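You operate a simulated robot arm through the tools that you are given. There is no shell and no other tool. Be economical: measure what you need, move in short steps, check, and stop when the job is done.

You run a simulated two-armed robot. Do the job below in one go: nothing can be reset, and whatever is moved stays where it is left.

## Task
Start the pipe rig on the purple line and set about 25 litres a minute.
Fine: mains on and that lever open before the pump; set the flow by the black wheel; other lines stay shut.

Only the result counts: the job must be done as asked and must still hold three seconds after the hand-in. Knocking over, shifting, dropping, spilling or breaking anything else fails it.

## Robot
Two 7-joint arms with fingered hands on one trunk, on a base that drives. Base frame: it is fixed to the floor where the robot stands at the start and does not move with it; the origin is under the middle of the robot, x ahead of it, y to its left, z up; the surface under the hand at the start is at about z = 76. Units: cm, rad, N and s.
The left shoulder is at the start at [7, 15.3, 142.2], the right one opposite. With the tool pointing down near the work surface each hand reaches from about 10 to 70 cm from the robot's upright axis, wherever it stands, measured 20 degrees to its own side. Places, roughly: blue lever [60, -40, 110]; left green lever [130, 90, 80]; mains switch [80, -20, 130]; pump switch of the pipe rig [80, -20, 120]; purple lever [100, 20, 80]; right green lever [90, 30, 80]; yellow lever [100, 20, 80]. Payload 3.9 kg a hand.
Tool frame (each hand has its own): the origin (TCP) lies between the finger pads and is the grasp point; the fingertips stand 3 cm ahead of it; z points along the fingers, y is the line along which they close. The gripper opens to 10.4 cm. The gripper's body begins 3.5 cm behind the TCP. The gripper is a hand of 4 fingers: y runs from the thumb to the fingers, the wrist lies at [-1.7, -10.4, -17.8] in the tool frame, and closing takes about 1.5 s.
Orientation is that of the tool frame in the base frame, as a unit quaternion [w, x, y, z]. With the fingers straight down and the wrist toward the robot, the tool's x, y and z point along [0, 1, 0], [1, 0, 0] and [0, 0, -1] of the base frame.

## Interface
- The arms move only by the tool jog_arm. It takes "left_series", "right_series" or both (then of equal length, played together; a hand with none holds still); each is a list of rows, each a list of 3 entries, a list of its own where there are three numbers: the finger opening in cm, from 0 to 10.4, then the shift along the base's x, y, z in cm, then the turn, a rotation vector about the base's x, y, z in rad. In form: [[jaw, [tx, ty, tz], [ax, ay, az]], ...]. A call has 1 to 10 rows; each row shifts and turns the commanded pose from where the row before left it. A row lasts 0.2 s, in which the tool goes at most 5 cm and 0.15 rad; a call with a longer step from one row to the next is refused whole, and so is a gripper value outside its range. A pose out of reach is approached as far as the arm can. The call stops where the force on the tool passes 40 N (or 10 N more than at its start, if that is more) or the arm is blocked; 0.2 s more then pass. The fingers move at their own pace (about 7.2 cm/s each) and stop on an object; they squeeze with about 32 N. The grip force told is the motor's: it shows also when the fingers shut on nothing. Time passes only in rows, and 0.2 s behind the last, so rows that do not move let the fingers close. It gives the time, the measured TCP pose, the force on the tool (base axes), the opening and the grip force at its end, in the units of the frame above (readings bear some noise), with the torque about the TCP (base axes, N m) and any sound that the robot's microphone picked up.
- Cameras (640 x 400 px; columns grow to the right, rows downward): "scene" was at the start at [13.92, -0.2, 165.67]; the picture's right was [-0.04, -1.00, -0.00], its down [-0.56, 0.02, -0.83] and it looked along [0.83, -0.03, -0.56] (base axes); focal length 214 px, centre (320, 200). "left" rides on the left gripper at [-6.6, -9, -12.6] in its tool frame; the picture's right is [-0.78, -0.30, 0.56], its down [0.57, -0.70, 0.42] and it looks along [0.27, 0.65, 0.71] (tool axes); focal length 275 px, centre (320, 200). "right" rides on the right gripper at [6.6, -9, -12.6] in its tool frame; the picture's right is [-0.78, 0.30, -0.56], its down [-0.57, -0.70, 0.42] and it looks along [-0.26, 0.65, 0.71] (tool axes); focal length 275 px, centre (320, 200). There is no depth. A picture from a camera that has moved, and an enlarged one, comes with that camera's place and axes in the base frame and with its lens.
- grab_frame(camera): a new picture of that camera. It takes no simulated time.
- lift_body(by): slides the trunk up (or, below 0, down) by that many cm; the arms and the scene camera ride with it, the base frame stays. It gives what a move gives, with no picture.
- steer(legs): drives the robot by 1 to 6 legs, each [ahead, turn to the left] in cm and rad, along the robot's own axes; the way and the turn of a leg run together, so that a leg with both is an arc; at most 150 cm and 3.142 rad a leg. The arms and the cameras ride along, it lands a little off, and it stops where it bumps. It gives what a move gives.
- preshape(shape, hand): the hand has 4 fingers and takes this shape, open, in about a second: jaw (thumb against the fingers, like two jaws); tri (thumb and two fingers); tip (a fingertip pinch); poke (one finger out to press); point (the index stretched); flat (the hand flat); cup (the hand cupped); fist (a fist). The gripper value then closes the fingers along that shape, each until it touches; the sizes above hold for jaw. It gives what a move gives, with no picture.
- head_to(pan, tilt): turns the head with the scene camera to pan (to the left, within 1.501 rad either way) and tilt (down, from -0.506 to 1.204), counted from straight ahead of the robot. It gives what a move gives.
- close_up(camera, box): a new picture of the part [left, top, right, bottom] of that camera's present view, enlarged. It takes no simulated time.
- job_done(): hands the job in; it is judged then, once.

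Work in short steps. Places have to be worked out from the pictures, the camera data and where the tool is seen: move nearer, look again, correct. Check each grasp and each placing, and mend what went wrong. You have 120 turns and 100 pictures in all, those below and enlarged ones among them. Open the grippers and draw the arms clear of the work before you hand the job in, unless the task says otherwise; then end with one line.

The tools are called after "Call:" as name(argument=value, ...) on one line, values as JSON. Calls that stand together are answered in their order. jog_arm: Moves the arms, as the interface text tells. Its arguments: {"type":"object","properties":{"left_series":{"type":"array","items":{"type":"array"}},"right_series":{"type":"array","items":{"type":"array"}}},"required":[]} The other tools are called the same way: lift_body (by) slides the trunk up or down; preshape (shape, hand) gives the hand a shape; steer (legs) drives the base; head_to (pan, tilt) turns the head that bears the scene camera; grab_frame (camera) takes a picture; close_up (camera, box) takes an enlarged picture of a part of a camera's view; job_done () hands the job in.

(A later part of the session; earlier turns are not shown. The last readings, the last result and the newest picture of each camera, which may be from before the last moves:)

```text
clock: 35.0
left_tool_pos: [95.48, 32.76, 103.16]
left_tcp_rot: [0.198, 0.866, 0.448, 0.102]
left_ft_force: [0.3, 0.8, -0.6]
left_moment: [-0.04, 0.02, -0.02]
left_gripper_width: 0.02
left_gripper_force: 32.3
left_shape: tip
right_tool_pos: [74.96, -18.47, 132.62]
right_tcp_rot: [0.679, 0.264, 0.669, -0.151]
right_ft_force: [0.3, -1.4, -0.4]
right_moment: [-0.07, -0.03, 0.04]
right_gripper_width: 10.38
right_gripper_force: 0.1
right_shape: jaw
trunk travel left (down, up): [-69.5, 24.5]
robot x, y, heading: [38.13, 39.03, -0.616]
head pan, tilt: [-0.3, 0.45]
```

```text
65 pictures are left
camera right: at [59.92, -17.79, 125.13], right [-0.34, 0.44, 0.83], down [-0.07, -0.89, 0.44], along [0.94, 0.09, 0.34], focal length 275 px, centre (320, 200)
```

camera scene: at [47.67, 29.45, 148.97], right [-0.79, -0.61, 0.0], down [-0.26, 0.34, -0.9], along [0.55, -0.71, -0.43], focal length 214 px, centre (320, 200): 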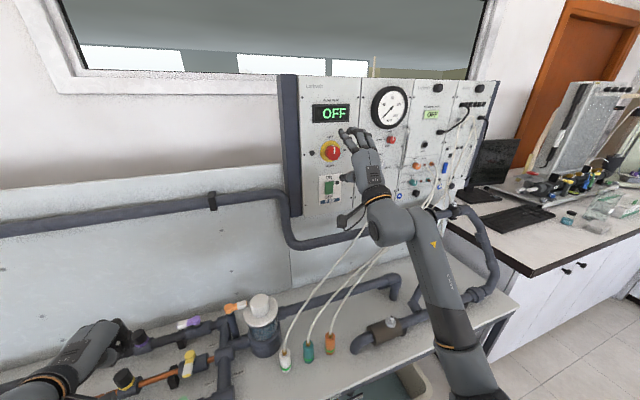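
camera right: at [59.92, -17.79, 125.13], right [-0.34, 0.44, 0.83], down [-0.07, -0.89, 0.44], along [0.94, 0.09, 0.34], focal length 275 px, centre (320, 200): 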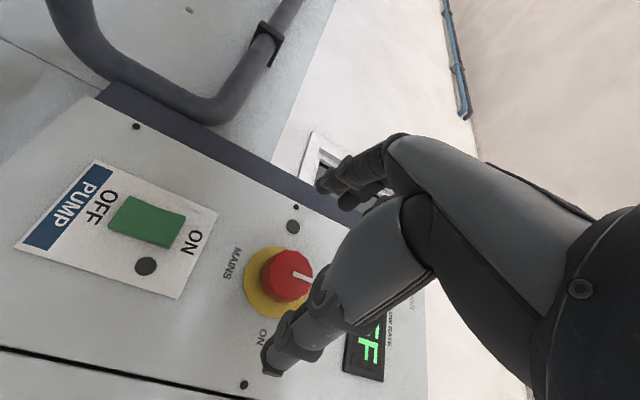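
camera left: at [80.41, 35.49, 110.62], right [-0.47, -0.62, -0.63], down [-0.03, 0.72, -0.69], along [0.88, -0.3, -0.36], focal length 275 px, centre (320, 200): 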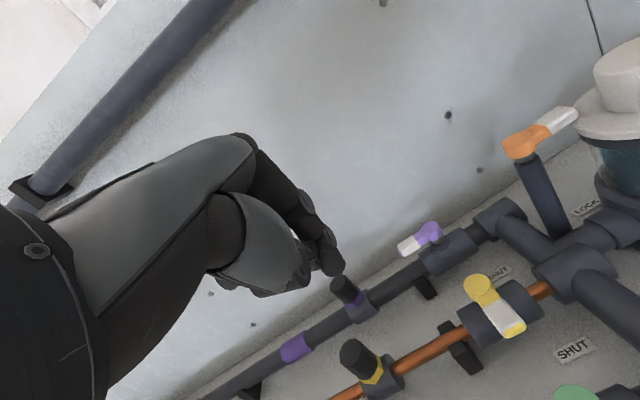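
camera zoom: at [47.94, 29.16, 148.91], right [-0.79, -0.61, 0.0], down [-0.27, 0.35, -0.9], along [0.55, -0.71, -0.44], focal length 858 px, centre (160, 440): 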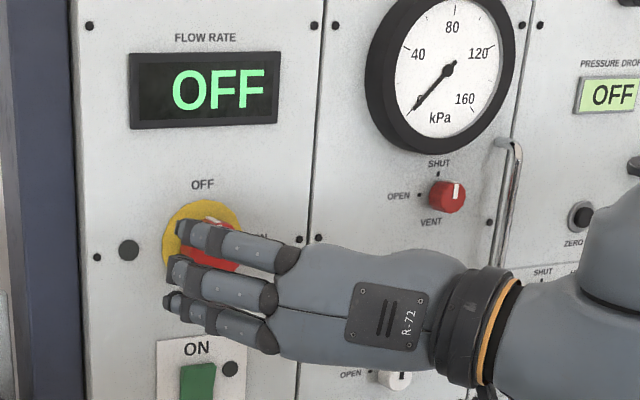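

Hand aligned, fingers left and thumb right of the knob axis. I advance ~9 cm so the tips straddle the knob, then look.

Call:
jog_arm(right_series=[[10.4, [0.3, 0.5, 1.6], [0, 0, 0]], [10.4, [2.5, -1.6, 0], [0, 0, 0]], [10.4, [2.5, -1.6, 0], [0, 0, 0]], [10.4, [2, -1.3, 0], [0, 0, 0]], [10.4, [0, 0, 0], [0, 0, 0]], [10.4, [0, 0, 0], [0, 0, 0]]])

Call:
close_up(camera="scene", box=[280, 110, 408, 190])

Call:
grab_frame(camera="right")

```text
clock: 36.4
left_tool_pos: [95.51, 32.91, 103.05]
left_tcp_rot: [0.197, 0.866, 0.448, 0.102]
left_ft_force: [-0.1, -0.1, 0.2]
left_moment: [0.0, -0.01, -0.01]
left_gripper_width: 0.01
left_gripper_force: 31.7
left_shape: tip
right_tool_pos: [82.25, -21.64, 136.62]
right_tcp_rot: [0.689, 0.241, 0.663, -0.166]
right_ft_force: [-0.6, -0.2, 0.4]
right_moment: [-0.03, 0.02, 0.02]
right_gripper_width: 10.39
right_gripper_force: 0.0
right_shape: jaw
trunk travel left (down, up): [-69.5, 24.5]
robot x, y, heading: [38.11, 39.33, -0.616]
head pan, tilt: [-0.3, 0.45]
```

```text
5.00 times, centred on (344, 150) of scene
camera zoom: at [47.97, 29.35, 148.94], right [-0.79, -0.61, 0.0], down [-0.27, 0.35, -0.9], along [0.55, -0.71, -0.44], focal length 1072 px, centre (200, 450)
```

zoom: 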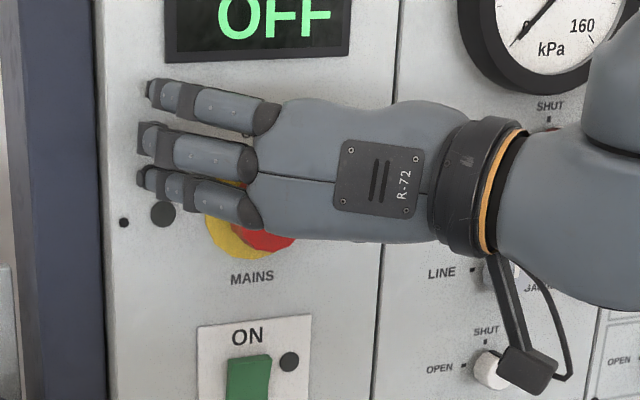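

```text
63 pictures are left
camera right: at [67.28, -21.51, 129.01], right [-0.35, 0.48, 0.8], down [-0.07, -0.87, 0.49], along [0.93, 0.12, 0.34], focal length 275 px, centre (320, 200)
```

right: 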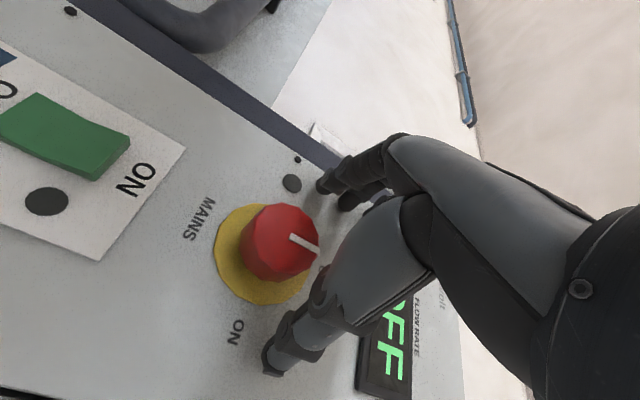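

Hand is ~2.4 cm too high; TCP depth is ~2 cm short of the knob face. I correct down and slightly right/forward.

Call:
jog_arm(right_series=[[10.4, [-0.3, -0.4, -2.4], [0, 0, 0]], [10.4, [0.9, -0.6, 0], [0, 0, 0]], [10.4, [0, 0, 0], [0, 0, 0]], [10.4, [0, 0, 0], [0, 0, 0]]])

Call:
close_up(camera="scene", box=[280, 110, 408, 190])

Call:
grab_frame(camera="right")

```text
clock: 37.4
left_tool_pos: [94.94, 33.08, 103.45]
left_tcp_rot: [0.201, 0.865, 0.447, 0.103]
left_ft_force: [0.2, 0.1, 0.0]
left_moment: [0.01, -0.02, -0.04]
left_gripper_width: 0.02
left_gripper_force: 31.7
left_shape: tip
right_tool_pos: [82.33, -22.29, 134.34]
right_tcp_rot: [0.691, 0.239, 0.662, -0.164]
right_ft_force: [-24.8, 12.2, -9.4]
right_moment: [-0.6, 0.21, 1.73]
right_gripper_width: 10.3
right_gripper_force: 0.1
right_shape: jaw
trunk travel left (down, up): [-69.5, 24.5]
robot x, y, heading: [38.38, 39.26, -0.618]
head pan, tilt: [-0.3, 0.45]
```

```text
5.00 times, centred on (344, 150) of scene
camera zoom: at [47.13, 29.62, 149.0], right [-0.79, -0.61, 0.0], down [-0.26, 0.34, -0.9], along [0.55, -0.72, -0.43], focal length 1072 px, centre (200, 450)
```

zoom: 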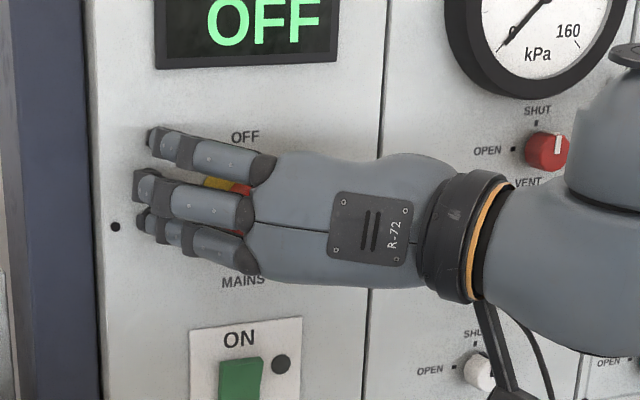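

```text
61 pictures are left
camera right: at [67.27, -22.26, 126.58], right [-0.36, 0.48, 0.8], down [-0.07, -0.87, 0.49], along [0.93, 0.12, 0.34], focal length 275 px, centre (320, 200)
```

right: 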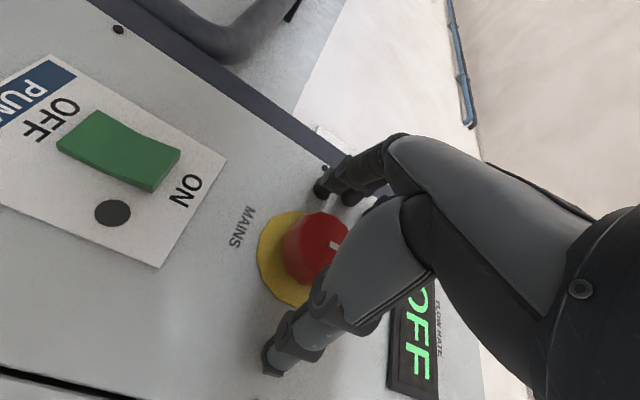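

The fingertips just touch the panel (25 N) with the knob between thumb and fingers. I back off slightly and close.

Call:
jog_arm(right_series=[[10.4, [-0.8, 0.5, 0], [0, 0, 0]], [6, [0, 0, 0], [0, 0, 0]], [3, [0, 0, 0], [0, 0, 0]], [0, [0, 0, 0], [0, 0, 0]], [0, [0, 0, 0], [0, 0, 0]], [0, [0, 0, 0], [0, 0, 0]], [0, [0, 0, 0], [0, 0, 0]], [0, [0, 0, 0], [0, 0, 0]]])

Call:
close_up(camera="scene", box=[280, 110, 408, 190])

Call:
grab_frame(camera="right")

```text
clock: 39.2
left_tool_pos: [95.19, 32.61, 103.32]
left_tcp_rot: [0.198, 0.866, 0.447, 0.103]
left_ft_force: [-0.1, -0.2, -0.2]
left_moment: [-0.01, -0.01, 0.0]
left_gripper_width: 0.0
left_gripper_force: 32.4
left_shape: tip
right_tool_pos: [81.83, -22.43, 134.09]
right_tcp_rot: [0.69, 0.242, 0.662, -0.166]
right_ft_force: [-9.8, -7.8, 1.5]
right_moment: [0.09, 0.0, -0.14]
right_gripper_width: 3.28
right_gripper_force: 32.5
right_shape: jaw
trunk travel left (down, up): [-69.5, 24.5]
robot x, y, heading: [38.42, 39.49, -0.62]
head pan, tilt: [-0.3, 0.45]
```

```text
5.00 times, centred on (344, 150) of scene
camera zoom: at [47.54, 29.09, 148.95], right [-0.79, -0.61, 0.0], down [-0.26, 0.35, -0.9], along [0.55, -0.71, -0.44], focal length 1072 px, centre (200, 450)
```

zoom: 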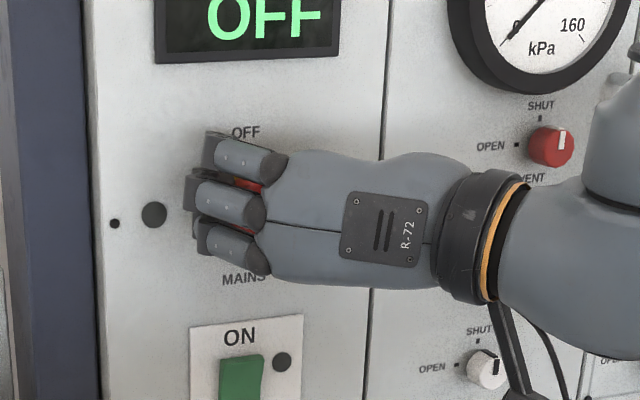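

```text
59 pictures are left
camera right: at [66.75, -22.42, 126.45], right [-0.35, 0.48, 0.8], down [-0.07, -0.87, 0.49], along [0.93, 0.12, 0.34], focal length 275 px, centre (320, 200)
```

right: 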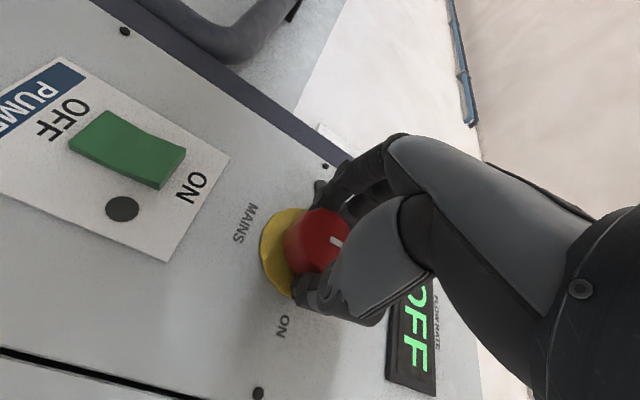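

Knob is gripped (3.3 cm, 32 N). I turn it clockwise.

Call:
jog_arm(right_series=[[0, [0, 0, 0], [0.126, -0.081, 0]], [0, [0, 0, 0], [0.126, -0.081, 0]], [0, [0, 0, 0], [0.126, -0.081, 0]], [0, [0, 0, 0], [0.126, -0.081, 0]], [0, [0, 0, 0], [0.126, -0.081, 0]], [0, [0, 0, 0], [0.126, -0.081, 0]], [0, [0, 0, 0], [0.126, -0.081, 0]], [0, [0, 0, 0], [0.126, -0.081, 0]], [0, [0, 0, 0], [0.126, -0.081, 0]], [0, [0, 0, 0], [0.126, -0.081, 0]]])

Call:
close_up(camera="scene", box=[280, 90, 440, 190])

Call:
grab_frame(camera="right")

```text
clock: 41.4
left_tool_pos: [95.4, 32.68, 103.22]
left_tcp_rot: [0.198, 0.866, 0.447, 0.103]
left_ft_force: [0.4, 0.5, 0.9]
left_moment: [0.02, -0.01, -0.02]
left_gripper_width: 0.0
left_gripper_force: 32.1
left_shape: tip
right_tool_pos: [81.98, -22.3, 133.78]
right_tcp_rot: [0.61, 0.633, 0.327, 0.348]
right_ft_force: [-12.8, 5.7, -22.7]
right_moment: [0.21, 0.55, 0.0]
right_gripper_width: 3.09
right_gripper_force: 32.0
right_shape: jaw
trunk travel left (down, up): [-69.5, 24.5]
robot x, y, heading: [38.53, 39.26, -0.615]
head pan, tilt: [-0.3, 0.45]
```

```text
4.00 times, centred on (360, 140) of scene
camera zoom: at [47.78, 29.21, 148.94], right [-0.79, -0.61, 0.0], down [-0.26, 0.35, -0.9], along [0.55, -0.71, -0.44], focal length 858 px, centre (160, 440)
```

zoom: 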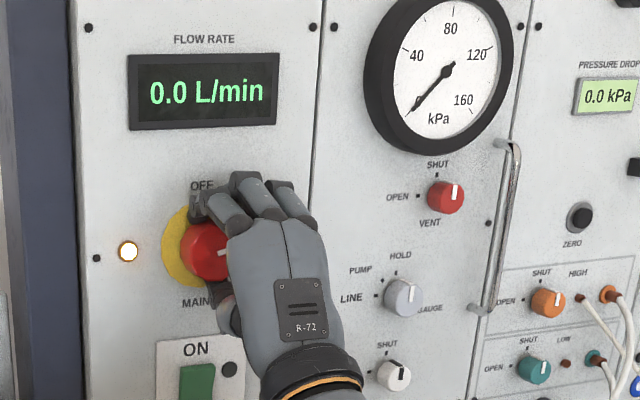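

```text
57 pictures are left
camera right: at [75.12, -9.55, 125.32], right [-0.89, -0.36, 0.27], down [0.05, -0.68, -0.73], along [0.45, -0.64, 0.63], focal length 275 px, centre (320, 200)
```

right: 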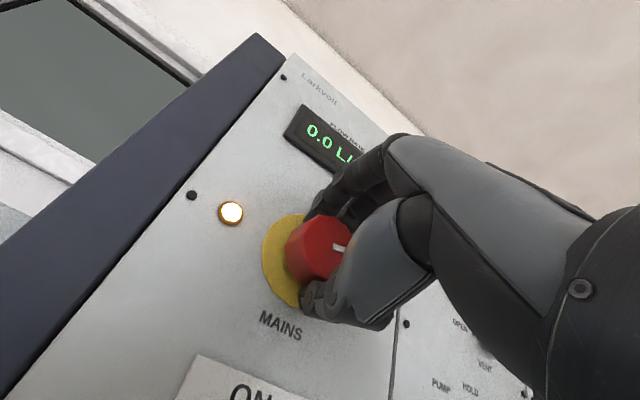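

Mains is on (0.0 L/min, lamp lit). I release, retract, and shape the right hand to poke.

Call:
jog_arm(right_series=[[6, [0, 0, 0], [0, 0, 0]], [10.4, [0, 0, 0.3], [0, 0, 0]], [10.4, [0, 0, 0], [0, 0, 0]], [10.4, [0, 0, 0], [0, 0, 0]], [10.4, [-3, 2, 0], [0, 0, 0]], [10.4, [-3.5, 2.2, 0], [0, 0, 0]], [10.4, [-3, 2, 0], [0, 0, 0]]])

Call:
preshape(shape="poke", hand="right")

Call:
grab_frame(camera="right")

Call:
close_up(camera="scene", box=[280, 110, 440, 210])

```text
clock: 43.0
left_tool_pos: [95.42, 32.88, 103.15]
left_tcp_rot: [0.199, 0.865, 0.449, 0.102]
left_ft_force: [0.5, 0.4, 0.8]
left_moment: [0.02, 0.0, -0.02]
left_gripper_width: 0.01
left_gripper_force: 31.8
left_shape: tip
right_tool_pos: [72.08, -16.06, 134.25]
right_tcp_rot: [0.611, 0.632, 0.327, 0.347]
right_ft_force: [-0.6, 1.2, 0.6]
right_moment: [0.02, 0.02, -0.04]
right_gripper_width: 10.38
right_gripper_force: 0.0
right_shape: jaw
trunk travel left (down, up): [-69.5, 24.5]
robot x, y, heading: [38.14, 39.87, -0.615]
head pan, tilt: [-0.3, 0.45]
```

```text
clock: 43.9
left_tool_pos: [95.58, 32.86, 103.13]
left_tcp_rot: [0.198, 0.866, 0.448, 0.101]
left_ft_force: [-0.8, -0.1, 0.0]
left_moment: [0.05, -0.03, -0.02]
left_gripper_width: 0.0
left_gripper_force: 31.7
left_shape: tip
right_tool_pos: [72.29, -16.04, 134.1]
right_tcp_rot: [0.61, 0.632, 0.327, 0.348]
right_ft_force: [0.2, 0.2, 0.3]
right_moment: [0.04, -0.01, 0.0]
right_gripper_width: 0.0
right_gripper_force: 0.1
right_shape: poke
trunk travel left (down, up): [-69.5, 24.5]
robot x, y, heading: [38.32, 39.49, -0.618]
head pan, tilt: [-0.3, 0.45]
```

```text
56 pictures are left
camera right: at [65.43, -3.42, 125.55], right [-0.89, -0.36, 0.27], down [0.05, -0.68, -0.73], along [0.45, -0.64, 0.63], focal length 275 px, centre (320, 200)
```

right: 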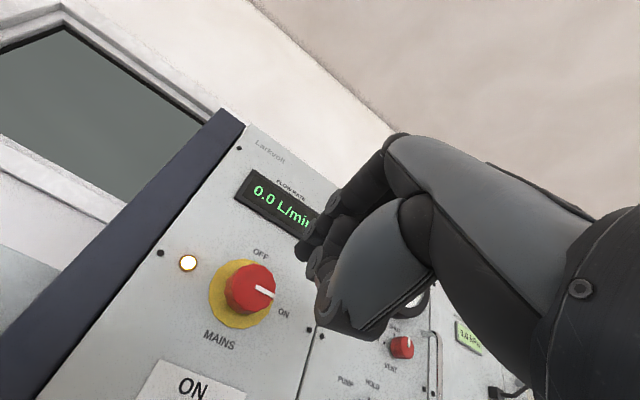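

```text
4.00 times, centred on (360, 160) of scene
camera zoom: at [47.94, 29.35, 148.94], right [-0.79, -0.61, 0.0], down [-0.27, 0.35, -0.9], along [0.55, -0.71, -0.44], focal length 858 px, centre (160, 360)
```

zoom: 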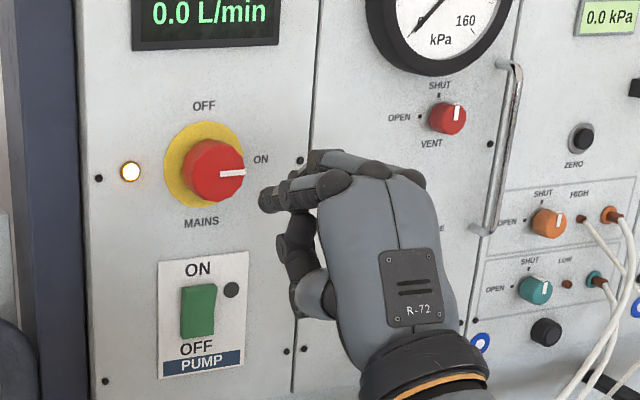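

Mains points to ON. Index tip ≈[75,-16.7,134]; the rocker's upper (ON) half ≈[84.6,-23.1,123.6]. I lower the hand and approach to ~4 cm.

Call:
jog_arm(right_series=[[0, [0, 0, -4], [0, 0, 0]], [0, [0, 0, -4], [0, 0, 0]], [0, [1, -0.7, -2.3], [0, 0, 0]], [0, [2.5, -1.7, 0], [0, 0, 0]], [0, [2.2, -1.4, 0], [0, 0, 0]], [0, [0, 0, 0], [0, 0, 0]]])

Call:
grab_frame(camera="right")

Call:
close_up(camera="scene", box=[280, 110, 440, 210])

```text
clock: 45.3
left_tool_pos: [95.39, 32.94, 103.15]
left_tcp_rot: [0.198, 0.866, 0.448, 0.102]
left_ft_force: [0.1, 0.0, -0.5]
left_moment: [-0.04, -0.01, 0.03]
left_gripper_width: 0.0
left_gripper_force: 32.1
left_shape: tip
right_tool_pos: [78.37, -19.81, 123.99]
right_tcp_rot: [0.611, 0.631, 0.328, 0.348]
right_ft_force: [0.6, -0.8, 0.0]
right_moment: [0.0, 0.04, 0.02]
right_gripper_width: 0.0
right_gripper_force: 0.1
right_shape: poke
trunk travel left (down, up): [-69.5, 24.5]
robot x, y, heading: [38.21, 39.43, -0.615]
head pan, tilt: [-0.3, 0.45]
```

```text
54 pictures are left
camera right: at [71.36, -7.22, 115.41], right [-0.89, -0.36, 0.27], down [0.05, -0.68, -0.73], along [0.45, -0.64, 0.63], focal length 275 px, centre (320, 200)
```

right: 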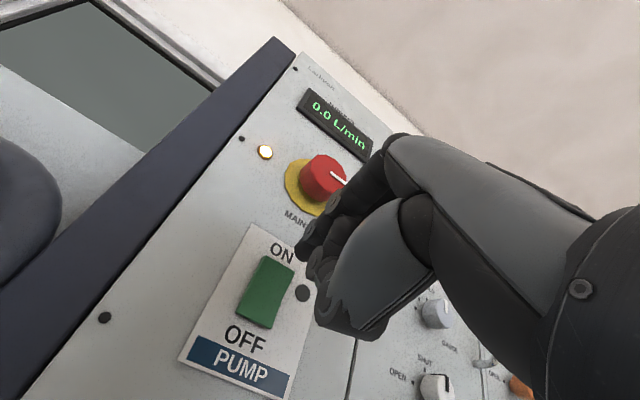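

```text
4.00 times, centred on (360, 160) of scene
camera zoom: at [47.86, 29.39, 148.95], right [-0.79, -0.61, 0.0], down [-0.26, 0.34, -0.9], along [0.55, -0.71, -0.43], focal length 858 px, centre (160, 360)
```

zoom: 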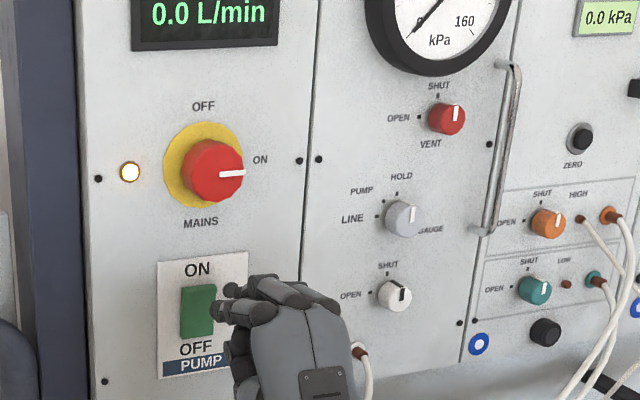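

Fingertip lines up with the rocker's upper half, ~4 cm off. I push forward in small steps.

Call:
jog_arm(right_series=[[0, [0.84, -0.54, 0], [0, 0, 0]], [0, [0.84, -0.54, 0], [0, 0, 0]], [0, [0.6, -0.4, 0], [0, 0, 0]], [0, [0.6, -0.4, 0], [0, 0, 0]], [0, [0.5, -0.3, 0], [0, 0, 0]], [0, [0.4, -0.25, 0], [0, 0, 0]]])

Call:
grab_frame(camera="right")

Call:
close_up(camera="scene", box=[280, 90, 440, 190])

```text
clock: 46.7
left_tool_pos: [94.97, 33.05, 103.49]
left_tcp_rot: [0.2, 0.866, 0.446, 0.103]
left_ft_force: [0.2, 0.4, 0.4]
left_moment: [0.01, -0.01, -0.01]
left_gripper_width: 0.01
left_gripper_force: 31.7
left_shape: tip
right_tool_pos: [81.29, -21.98, 124.31]
right_tcp_rot: [0.611, 0.629, 0.328, 0.351]
right_ft_force: [-20.0, 9.7, -1.3]
right_moment: [0.09, 0.16, -0.22]
right_gripper_width: 0.0
right_gripper_force: 0.0
right_shape: poke
trunk travel left (down, up): [-69.5, 24.5]
robot x, y, heading: [38.18, 39.5, -0.622]
head pan, tilt: [-0.3, 0.45]
heard: click
```

```text
52 pictures are left
camera right: at [74.45, -9.38, 115.77], right [-0.89, -0.36, 0.27], down [0.06, -0.68, -0.73], along [0.45, -0.63, 0.63], focal length 275 px, centre (320, 200)
```

right: 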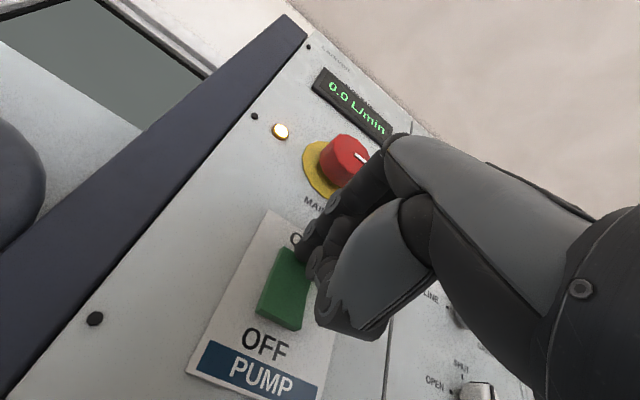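

```text
4.00 times, centred on (360, 140) of scene
camera zoom: at [47.23, 29.64, 149.0], right [-0.79, -0.61, 0.0], down [-0.26, 0.34, -0.9], along [0.55, -0.72, -0.43], focal length 858 px, centre (160, 440)
```

zoom: 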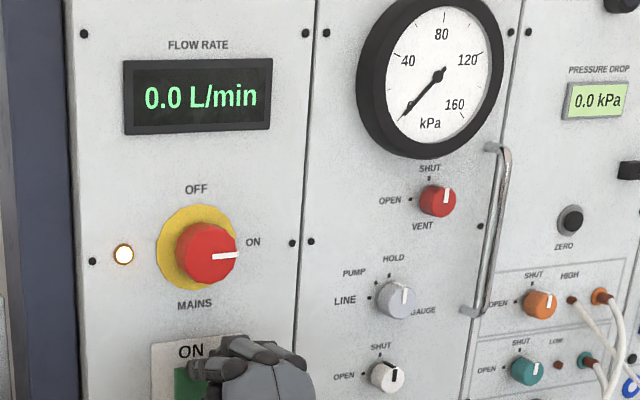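

A click was heard. I retract and check the switch and the pump lamp.

Call:
jog_arm(right_series=[[0, [-2.5, 1.6, 0], [0, 0, 0]], [0, [-3.5, 2.2, 0], [0, 0, 0]], [0, [-3.5, 2.2, 2], [0, 0, 0]], [0, [-2.5, 1.6, 3], [0, 0, 0]], [0, [0, 0, 0], [0, 0, 0]]])

Call:
close_up(camera="scene", box=[280, 100, 440, 200])

Call:
head_to(pan=-0.6, tilt=0.7)

Call:
grab_frame(camera="scene")

```text
clock: 47.9
left_tool_pos: [95.53, 32.83, 103.21]
left_tcp_rot: [0.198, 0.866, 0.448, 0.102]
left_ft_force: [0.2, 0.1, -0.2]
left_moment: [0.0, 0.01, 0.05]
left_gripper_width: 0.0
left_gripper_force: 32.3
left_shape: tip
right_tool_pos: [70.18, -14.54, 129.06]
right_tcp_rot: [0.61, 0.632, 0.327, 0.347]
right_ft_force: [0.1, 0.5, 0.0]
right_moment: [0.02, 0.01, 0.0]
right_gripper_width: 0.02
right_gripper_force: 0.0
right_shape: poke
trunk travel left (down, up): [-69.5, 24.5]
robot x, y, heading: [37.83, 39.3, -0.613]
head pan, tilt: [-0.3, 0.45]
```

```text
4.00 times, centred on (360, 150) of scene
camera zoom: at [47.92, 29.31, 148.94], right [-0.79, -0.61, 0.0], down [-0.27, 0.35, -0.9], along [0.55, -0.71, -0.44], focal length 858 px, centre (160, 400)
```

zoom: 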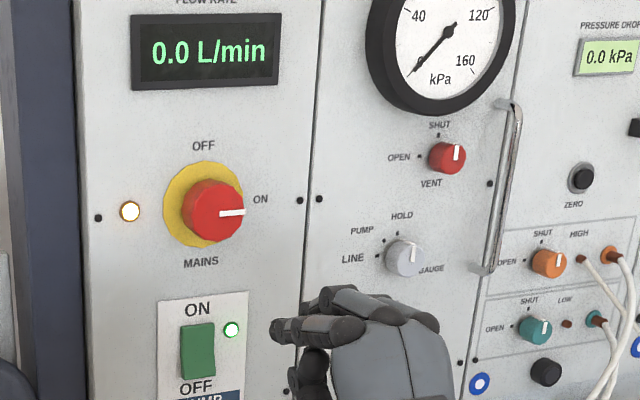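

```text
clock: 48.7
left_tool_pos: [95.48, 32.89, 103.2]
left_tcp_rot: [0.198, 0.866, 0.448, 0.102]
left_ft_force: [0.6, -0.3, -0.1]
left_moment: [0.02, 0.05, -0.03]
left_gripper_width: 0.01
left_gripper_force: 32.1
left_shape: tip
right_tool_pos: [70.21, -14.39, 129.06]
right_tcp_rot: [0.611, 0.632, 0.327, 0.346]
right_ft_force: [-0.6, 0.5, -0.4]
right_moment: [-0.01, 0.01, 0.03]
right_gripper_width: 0.02
right_gripper_force: 0.1
right_shape: poke
trunk travel left (down, up): [-69.5, 24.5]
robot x, y, heading: [37.89, 39.35, -0.619]
head pan, tilt: [-0.6, 0.7]
```

```text
49 pictures are left
camera scene: at [45.3, 28.7, 146.73], right [-0.94, -0.35, 0.0], down [-0.22, 0.6, -0.77], along [0.27, -0.72, -0.64], focal length 214 px, centre (320, 200)
```

scene: 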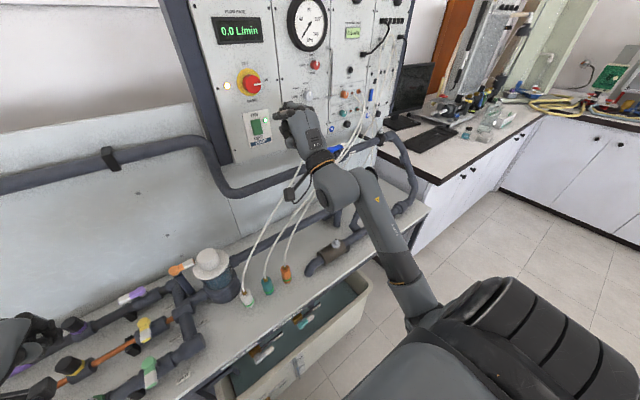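

Pump lamp is green and lit, flow 0 (wheel shut). Now to the wheel: I raise the left hand, back off, and drive to the right end of the table, turning to face the wheel from the right-front.

Call:
jog_arm(left_series=[[0, [-1, 0.7, 4.5], [0, 0, 0]], [0, [-1, 0.7, 4.5], [0, 0, 0]], [0, [-1, 0.7, 4.5], [0, 0, 0]], [0, [-2, 1.4, 4], [0, 0, 0]], [0, [-3, 2, 3], [0, 0, 0]], [0, [-3, 2, 3], [0, 0, 0]], [0, [-3, 2, 3], [0, 0, 0]]], right_series=[[0, [-1, 0.7, 2], [0, 0, 0]], [0, [-1, 0.7, 2], [0, 0, 0]], [0, [-1, 0.7, 2], [0, 0, 0]], [0, [-1, 0.7, 0], [0, 0, 0]], [0, [-1, 0.7, 0], [0, 0, 0]], [0, [-1, 0.7, 0], [0, 0, 0]], [0, [0, 0, 0], [0, 0, 0]]])

Call:
steer(legs=[[-12, 0], [0, -1.52], [98, 0], [0, 2.0]])

Call:
head_to(pan=0.2, tilt=0.75)

Call:
grab_frame(camera="scene")

```text
clock: 50.3
left_tool_pos: [94.69, 33.51, 107.59]
left_tcp_rot: [0.198, 0.866, 0.447, 0.102]
left_ft_force: [-0.5, 0.7, 0.1]
left_moment: [-0.01, -0.04, -0.01]
left_gripper_width: 0.01
left_gripper_force: 31.7
left_shape: tip
left hand out of reach, approached as far as the arm can: row 2, 3, 4, 5, 6, 7
right_tool_pos: [64.2, -10.4, 135.18]
right_tcp_rot: [0.61, 0.632, 0.327, 0.348]
right_ft_force: [0.9, -0.3, 0.7]
right_moment: [-0.03, 0.02, 0.01]
right_gripper_width: 0.0
right_gripper_force: 0.0
right_shape: poke
trunk travel left (down, up): [-69.5, 24.5]
robot x, y, heading: [38.12, 39.41, -0.614]
head pan, tilt: [-0.6, 0.7]
```

```text
clock: 51.3
left_tool_pos: [90.62, 36.57, 107.78]
left_tcp_rot: [0.201, 0.864, 0.452, 0.099]
left_ft_force: [-0.3, -0.3, 0.9]
left_moment: [-0.01, -0.02, 0.0]
left_gripper_width: 0.0
left_gripper_force: 32.0
left_shape: tip
right_tool_pos: [60.28, -7.09, 135.14]
right_tcp_rot: [0.61, 0.632, 0.329, 0.347]
right_ft_force: [0.0, 0.2, -0.1]
right_moment: [0.01, -0.02, -0.01]
right_gripper_width: 0.0
right_gripper_force: 0.1
right_shape: poke
trunk travel left (down, up): [-69.5, 24.5]
robot x, y, heading: [33.83, 42.55, -0.626]
head pan, tilt: [-0.6, 0.7]
stopped in leg 1: the robot was blocked; the commanded pose is now the measured one
```

```text
clock: 52.4
left_tool_pos: [90.31, 36.54, 107.88]
left_tcp_rot: [0.202, 0.864, 0.45, 0.099]
left_ft_force: [0.5, 0.6, 0.3]
left_moment: [0.04, -0.02, -0.02]
left_gripper_width: 0.0
left_gripper_force: 32.1
left_shape: tip
right_tool_pos: [60.0, -7.16, 135.14]
right_tcp_rot: [0.61, 0.631, 0.329, 0.348]
right_ft_force: [0.4, -0.4, 0.6]
right_moment: [0.02, 0.03, -0.02]
right_gripper_width: 0.01
right_gripper_force: 0.1
right_shape: poke
trunk travel left (down, up): [-69.5, 24.5]
robot x, y, heading: [33.54, 42.6, -0.627]
head pan, tilt: [0.201, 0.75]
```

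```text
48 pictures are left
camera scene: at [45.53, 36.35, 146.31], right [-0.41, -0.91, 0.0], down [-0.62, 0.28, -0.73], along [0.67, -0.3, -0.68], focal length 214 px, centre (320, 200)
```

scene: 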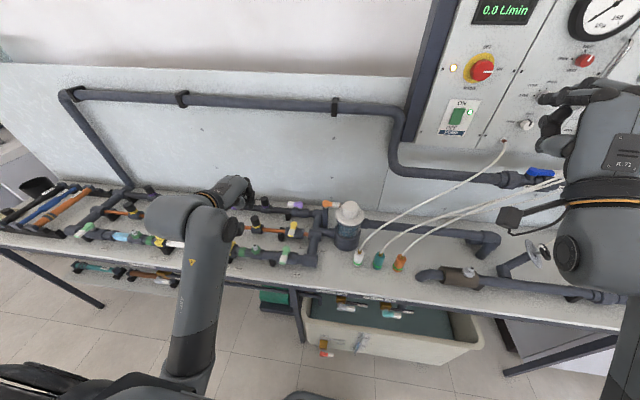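

The base was blocked after ~5 cm and the left arm has swung to an elbow-low pose. I look closely before moving anything.

Call:
close_up(camera="scene", box=[60, 150, 380, 350])

Call:
grab_frame(camera="left")

Call:
head_to(pan=0.9, tilt=1.1)

Call:
grab_frame(camera="scene")

```text
2.00 times, centred on (220, 250) of scene
camera zoom: at [45.53, 36.35, 146.31], right [-0.41, -0.91, 0.0], down [-0.62, 0.28, -0.73], along [0.67, -0.3, -0.68], focal length 429 px, centre (520, 100)
```

zoom: 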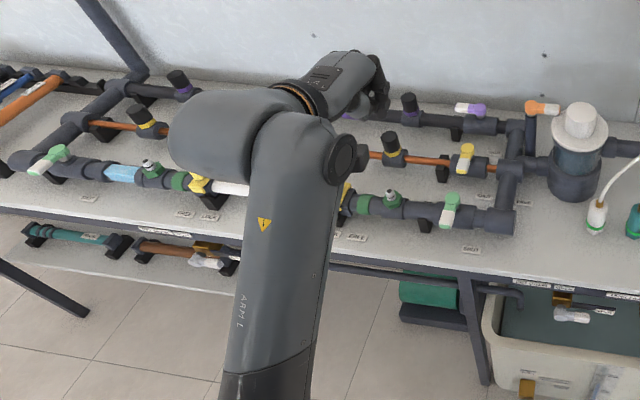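

```text
46 pictures are left
camera left: at [75.43, 39.06, 115.2], right [-0.47, -0.63, -0.62], down [-0.04, 0.72, -0.69], along [0.88, -0.3, -0.36], focal length 275 px, centre (320, 200)
```

left: 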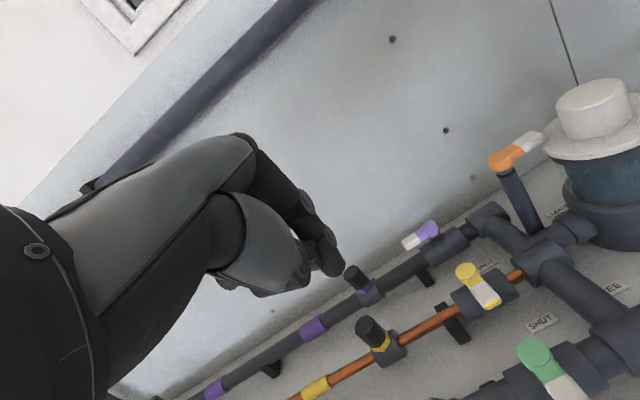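

```text
clock: 53.5
left_tool_pos: [90.46, 36.64, 107.75]
left_tcp_rot: [0.201, 0.864, 0.451, 0.098]
left_ft_force: [0.5, 0.2, 0.3]
left_moment: [0.0, 0.01, 0.0]
left_gripper_width: 0.01
left_gripper_force: 32.0
left_shape: tip
right_tool_pos: [60.05, -7.25, 135.05]
right_tcp_rot: [0.61, 0.632, 0.328, 0.348]
right_ft_force: [-0.4, -1.3, 0.3]
right_moment: [-0.03, 0.0, -0.01]
right_gripper_width: 0.02
right_gripper_force: 0.0
right_shape: poke
trunk travel left (down, up): [-69.5, 24.5]
robot x, y, heading: [34.19, 42.67, -0.627]
head pan, tilt: [0.901, 1.1]
```

```text
45 pictures are left
camera scene: at [44.08, 41.45, 143.73], right [0.27, -0.96, 0.0], down [-0.86, -0.24, -0.45], along [0.44, 0.12, -0.89], focal length 214 px, centre (320, 200)
```

scene: 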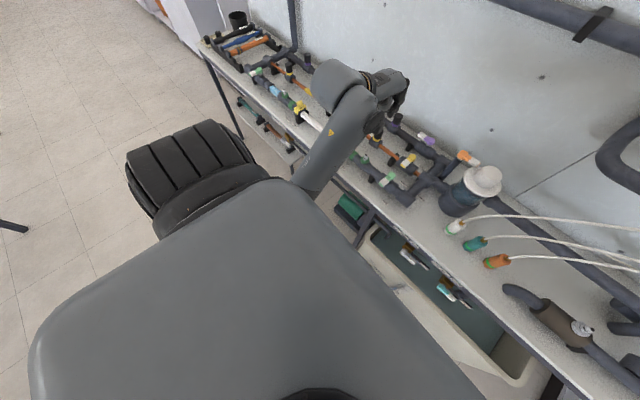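

Nothing on the rig looks shifted. I first try undoing the left-hand tilt with a lift so the arm unfolds, in small moves.

Call:
jog_arm(left_series=[[0, [0, 0, 1], [0.087, 0.122, 0]], [0, [0, 0, 1], [0.087, 0.122, 0]], [0, [0, 0, 1], [0.087, 0.122, 0]], [0, [0, 0, 1.5], [0, 0, 0]], [0, [0, 0, 1.5], [0, 0, 0]]])

Call:
grab_frame(camera="scene")

```text
clock: 54.7
left_tool_pos: [90.51, 36.77, 113.79]
left_tcp_rot: [0.002, 0.886, 0.463, -0.004]
left_ft_force: [-0.6, -0.1, -0.9]
left_moment: [0.0, 0.02, -0.03]
left_gripper_width: 0.0
left_gripper_force: 32.0
left_shape: tip
right_tool_pos: [60.13, -7.11, 135.16]
right_tcp_rot: [0.61, 0.632, 0.328, 0.348]
right_ft_force: [-0.5, -0.1, -0.4]
right_moment: [-0.01, 0.01, -0.03]
right_gripper_width: 0.01
right_gripper_force: 0.1
right_shape: poke
trunk travel left (down, up): [-69.5, 24.5]
robot x, y, heading: [33.94, 42.52, -0.627]
head pan, tilt: [0.901, 1.1]
```

```text
44 pictures are left
camera scene: at [44.07, 41.45, 143.73], right [0.27, -0.96, 0.0], down [-0.86, -0.24, -0.45], along [0.44, 0.12, -0.89], focal length 214 px, centre (320, 200)
```

scene: 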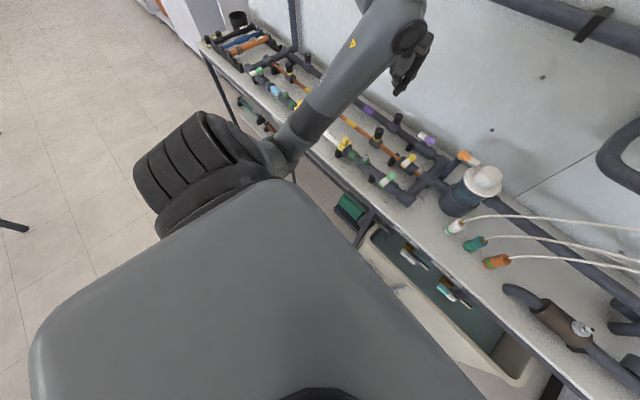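

The arm unfolded well and the rig is intact. I raise and draw in the left hand more, then retry the drive.

Call:
jog_arm(left_series=[[0, [-1, 0.7, 4], [0, 0, 0]], [0, [-1, 0.7, 4], [0, 0, 0]], [0, [-1, 0.7, 4], [0, 0, 0]], [0, [-1, 0.7, 4], [0, 0, 0]], [0, [-1, 0.7, 4], [0, 0, 0]]])

Call:
steer(legs=[[-9, 0]])

```text
clock: 55.9
left_tool_pos: [84.94, 40.12, 133.81]
left_tcp_rot: [0.002, 0.886, 0.463, -0.003]
left_ft_force: [0.2, 0.1, -0.2]
left_moment: [-0.01, 0.02, 0.01]
left_gripper_width: 0.0
left_gripper_force: 31.9
left_shape: tip
right_tool_pos: [60.03, -7.13, 135.14]
right_tcp_rot: [0.611, 0.632, 0.327, 0.347]
right_ft_force: [-0.1, 0.2, -0.1]
right_moment: [-0.05, 0.0, 0.01]
right_gripper_width: 0.0
right_gripper_force: 0.1
right_shape: poke
trunk travel left (down, up): [-69.5, 24.5]
robot x, y, heading: [33.73, 42.67, -0.62]
head pan, tilt: [0.901, 1.1]
```

```text
clock: 57.0
left_tool_pos: [77.96, 45.08, 133.71]
left_tcp_rot: [0.001, 0.887, 0.463, -0.003]
left_ft_force: [-0.4, -0.3, 0.6]
left_moment: [0.0, 0.01, -0.02]
left_gripper_width: 0.02
left_gripper_force: 32.3
left_shape: tip
right_tool_pos: [52.85, -2.06, 135.11]
right_tcp_rot: [0.61, 0.633, 0.328, 0.347]
right_ft_force: [0.0, -0.1, 0.5]
right_moment: [-0.01, 0.0, 0.03]
right_gripper_width: 0.0
right_gripper_force: 0.0
right_shape: poke
trunk travel left (down, up): [-69.5, 24.5]
robot x, y, heading: [26.67, 47.58, -0.621]
head pan, tilt: [0.901, 1.1]
```

Free now. Drive right along the rig, then turn to face the wheel.

Call:
steer(legs=[[0, -1.52], [96, 0], [0, 2.0]])

Call:
head_to(pan=0, tilt=0.8)

Call:
grab_frame(camera="scene")

```text
clock: 70.4
left_tool_pos: [21.59, -15.61, 133.69]
left_tcp_rot: [0.003, 0.785, 0.619, -0.002]
left_ft_force: [0.1, 0.3, 0.7]
left_moment: [-0.05, 0.0, 0.03]
left_gripper_width: 0.0
left_gripper_force: 31.9
left_shape: tip
right_tool_pos: [15.43, -68.86, 135.08]
right_tcp_rot: [0.536, 0.56, 0.44, 0.454]
right_ft_force: [0.2, 0.6, 0.0]
right_moment: [-0.01, -0.03, -0.02]
right_gripper_width: 0.03
right_gripper_force: 0.0
right_shape: poke
trunk travel left (down, up): [-69.5, 24.5]
robot x, y, heading: [-26.94, -32.21, -0.255]
head pan, tilt: [0.901, 1.1]
```

```text
clock: 71.6
left_tool_pos: [21.57, -15.61, 133.76]
left_tcp_rot: [0.003, 0.785, 0.619, -0.003]
left_ft_force: [-0.9, 0.6, 0.1]
left_moment: [-0.04, -0.01, 0.0]
left_gripper_width: 0.0
left_gripper_force: 31.5
left_shape: tip
right_tool_pos: [15.38, -68.75, 135.27]
right_tcp_rot: [0.536, 0.561, 0.439, 0.454]
right_ft_force: [-0.1, 1.1, -1.5]
right_moment: [-0.04, 0.0, 0.01]
right_gripper_width: 0.04
right_gripper_force: 0.0
right_shape: poke
trunk travel left (down, up): [-69.5, 24.5]
robot x, y, heading: [-27.06, -31.67, -0.253]
head pan, tilt: [0.0, 0.799]
```

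```text
43 pictures are left
camera scene: at [-14.3, -35.13, 145.9], right [-0.25, -0.97, 0.0], down [-0.69, 0.18, -0.7], along [0.68, -0.17, -0.72], focal length 214 px, centre (320, 200)
```

scene: 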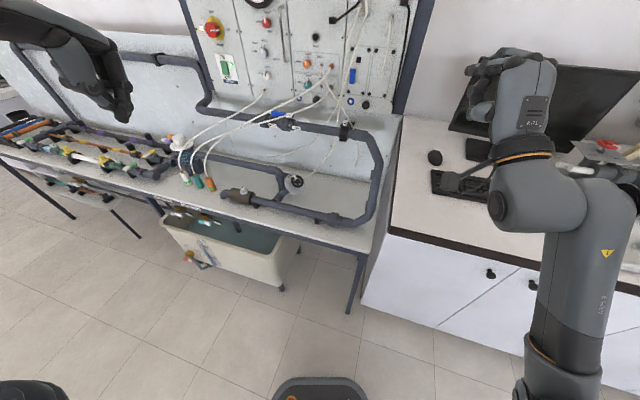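

Now the wheel is nearly straight ahead. Zoom in on it and the display.

Call:
close_up(camera="scene", box=[264, 160, 328, 200])

```text
10.00 times, centred on (296, 180) of scene
camera zoom: at [-14.3, -35.13, 145.9], right [-0.25, -0.97, 0.0], down [-0.69, 0.18, -0.7], along [0.68, -0.17, -0.72], focal length 2145 px, centre (560, 400)
```

zoom: 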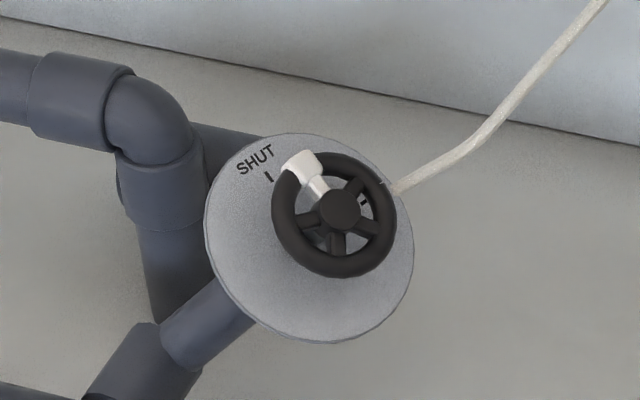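

Triangulated from three views: wheel hub ≈[50.2,-42.2,90.6], ~5 cm across, white spoke pointing at SHUT, axis tilted up toward the robot. I drive 20 cm closer.

Call:
steer(legs=[[20, 0]])

Call:
preshape(shape="jaw", hand="right")

Call:
grab_frame(camera="scene")

```text
clock: 73.2
left_tool_pos: [40.91, -20.49, 133.84]
left_tcp_rot: [0.003, 0.785, 0.619, -0.002]
left_ft_force: [0.4, -0.1, 0.1]
left_moment: [0.01, -0.01, -0.01]
left_gripper_width: 0.0
left_gripper_force: 32.5
left_shape: tip
right_tool_pos: [34.74, -73.78, 135.12]
right_tcp_rot: [0.536, 0.56, 0.44, 0.455]
right_ft_force: [0.3, -0.1, -0.2]
right_moment: [-0.02, -0.03, 0.02]
right_gripper_width: 0.0
right_gripper_force: 0.0
right_shape: poke
trunk travel left (down, up): [-69.5, 24.5]
robot x, y, heading: [-7.78, -36.87, -0.249]
head pan, tilt: [0.0, 0.799]
```

```text
clock: 74.1
left_tool_pos: [40.94, -20.38, 133.77]
left_tcp_rot: [0.003, 0.786, 0.619, -0.003]
left_ft_force: [0.7, -0.6, -0.1]
left_moment: [0.0, -0.02, -0.02]
left_gripper_width: 0.03
left_gripper_force: 32.1
left_shape: tip
right_tool_pos: [34.8, -73.78, 135.2]
right_tcp_rot: [0.535, 0.56, 0.44, 0.455]
right_ft_force: [-1.0, 0.6, 0.8]
right_moment: [-0.03, 0.02, 0.01]
right_gripper_width: 10.39
right_gripper_force: 0.0
right_shape: jaw
trunk travel left (down, up): [-69.5, 24.5]
robot x, y, heading: [-7.46, -37.31, -0.25]
head pan, tilt: [0.0, 0.799]
```

```text
41 pictures are left
camera scene: at [5.08, -40.09, 145.9], right [-0.25, -0.97, 0.0], down [-0.69, 0.18, -0.7], along [0.68, -0.17, -0.72], focal length 214 px, centre (320, 200)
```

scene: 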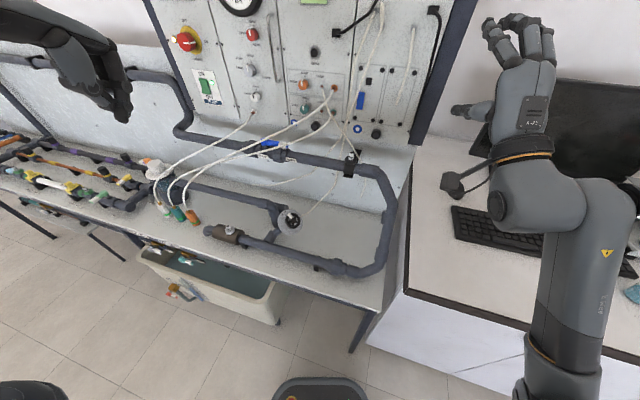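

I bring the right hand in toward a spot above/before the wheel while pitching it down.

Call:
jog_arm(right_series=[[10.4, [0.5, 3, -1], [0.037, 0.145, 0]], [10.4, [0.5, 3, -1], [0.037, 0.145, 0]], [10.4, [0.5, 3, -2], [0.037, 0.145, 0]], [10.4, [0.5, 3, -2], [0.037, 0.145, 0]], [10.4, [0.5, 3, -2], [0.037, 0.145, 0]], [10.4, [0.5, 3, -2], [0, 0, 0]], [10.4, [0.5, 3, -2], [0, 0, 0]], [10.4, [0, 0, 0], [0, 0, 0]]])

Call:
grab_frame(camera="scene")

Call:
grab_frame(camera="right")

```text
clock: 75.9
left_tool_pos: [41.0, -20.6, 133.8]
left_tcp_rot: [0.002, 0.785, 0.619, -0.002]
left_ft_force: [-1.1, 0.1, 0.2]
left_moment: [0.04, 0.0, -0.02]
left_gripper_width: 0.0
left_gripper_force: 32.1
left_shape: tip
right_tool_pos: [40.15, -56.71, 124.21]
right_tcp_rot: [0.31, 0.722, 0.552, 0.279]
right_ft_force: [-0.9, 0.5, 0.0]
right_moment: [-0.03, -0.01, -0.01]
right_gripper_width: 10.4
right_gripper_force: 0.0
right_shape: jaw
right hand out of reach, approached as far as the arm can: row 1, 2, 3
trunk travel left (down, up): [-69.5, 24.5]
robot x, y, heading: [-7.4, -37.2, -0.254]
head pan, tilt: [0.0, 0.799]
```

```text
40 pictures are left
camera scene: at [5.05, -40.13, 145.91], right [-0.25, -0.97, 0.0], down [-0.69, 0.18, -0.7], along [0.68, -0.17, -0.72], focal length 214 px, centre (320, 200)
```

scene: 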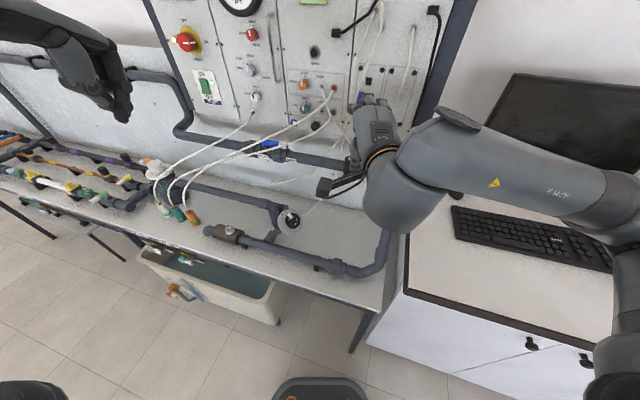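

```text
39 pictures are left
camera right: at [26.79, -46.86, 126.06], right [-0.41, -0.73, 0.54], down [-0.26, -0.47, -0.84], along [0.87, -0.49, 0.01], focal length 275 px, centre (320, 200)
```

right: 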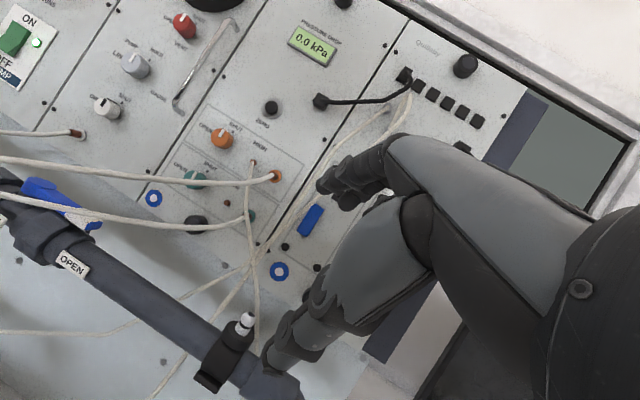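

Elbow-out posture now, good. Zoom in on the wheel from here to determine its axis.

Call:
close_up(camera="scene", box=[256, 195, 336, 245])

```text
8.00 times, centred on (296, 220) of scene
camera zoom: at [5.05, -40.13, 145.91], right [-0.25, -0.97, 0.0], down [-0.69, 0.18, -0.7], along [0.68, -0.17, -0.72], focal length 1716 px, centre (512, 40)
```

zoom: 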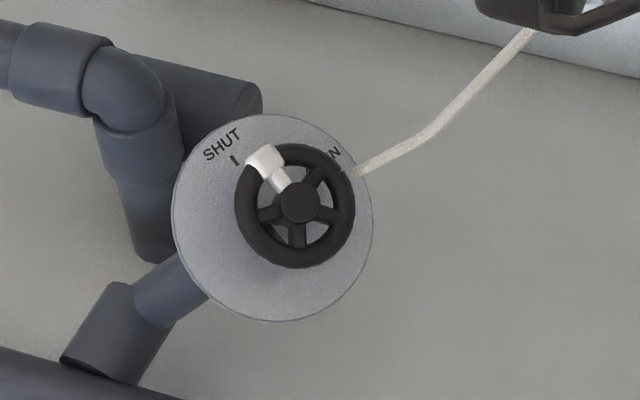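

Consistent fit: wheel axis ≈[-0.49,-0.35,0.80], hub ≈[50.2,-42.3,90.8]. I align the right hand with that axis and go to ~9 cm off the hub.

Call:
jog_arm(right_series=[[10.4, [0.8, 1.6, -3.7], [0.09, 0.073, 0.087]], [10.4, [0.8, 1.6, -3.7], [0.09, 0.073, 0.087]], [10.4, [0.8, 1.6, -3.7], [0.09, 0.073, 0.087]], [10.4, [0.8, 1.6, -3.7], [0.09, 0.073, 0.087]], [10.4, [0.8, 1.6, -3.7], [-0.073, -0.052, 0.12]], [10.4, [0.8, 1.6, -3.7], [-0.073, -0.052, 0.12]], [10.4, [0.8, 1.6, -3.7], [-0.073, -0.052, 0.12]], [10.4, [0, 0, 0], [0, 0, 0]]])

Call:
grab_frame(camera="right")

Call:
close_up(camera="scene", box=[200, 140, 440, 290])

```text
clock: 77.7
left_tool_pos: [40.99, -20.52, 133.78]
left_tcp_rot: [0.003, 0.785, 0.619, -0.002]
left_ft_force: [0.2, 0.4, -1.2]
left_moment: [-0.01, -0.02, 0.0]
left_gripper_width: 0.02
left_gripper_force: 32.2
left_shape: tip
right_tool_pos: [45.96, -45.3, 98.28]
right_tcp_rot: [0.11, 0.53, 0.787, 0.297]
right_ft_force: [0.0, 0.2, 0.7]
right_moment: [0.03, -0.03, -0.02]
right_gripper_width: 10.4
right_gripper_force: 0.0
right_shape: jaw
trunk travel left (down, up): [-69.5, 24.5]
robot x, y, heading: [-7.59, -37.15, -0.249]
head pan, tilt: [0.0, 0.799]
```

```text
37 pictures are left
camera right: at [30.17, -46.24, 104.08], right [0.28, -0.82, 0.51], down [-0.09, -0.55, -0.83], along [0.96, 0.18, -0.23], focal length 275 px, centre (320, 200)
```

right: 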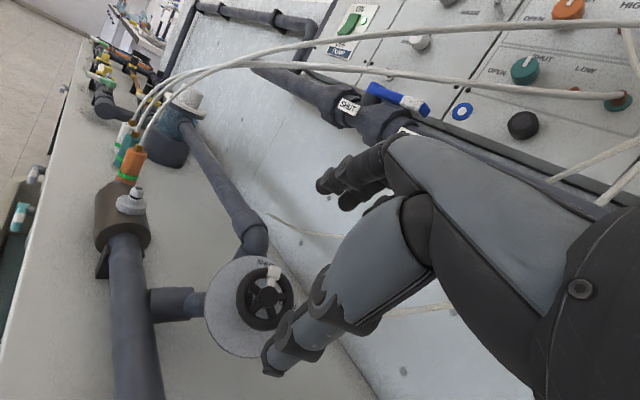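

```text
2.67 times, centred on (320, 215) of scene
camera zoom: at [5.08, -40.05, 145.9], right [-0.25, -0.97, 0.0], down [-0.69, 0.18, -0.7], along [0.68, -0.17, -0.72], focal length 572 px, centre (320, 160)
```

zoom: 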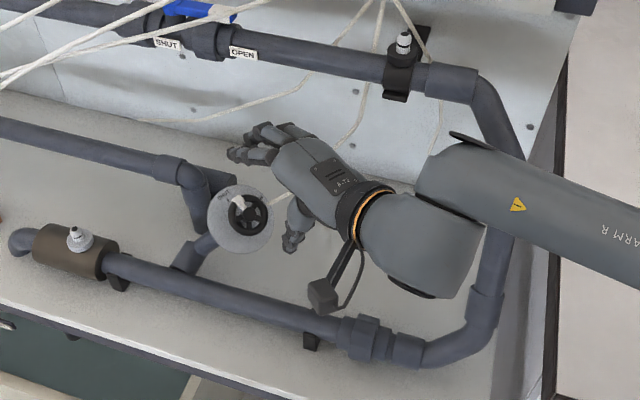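

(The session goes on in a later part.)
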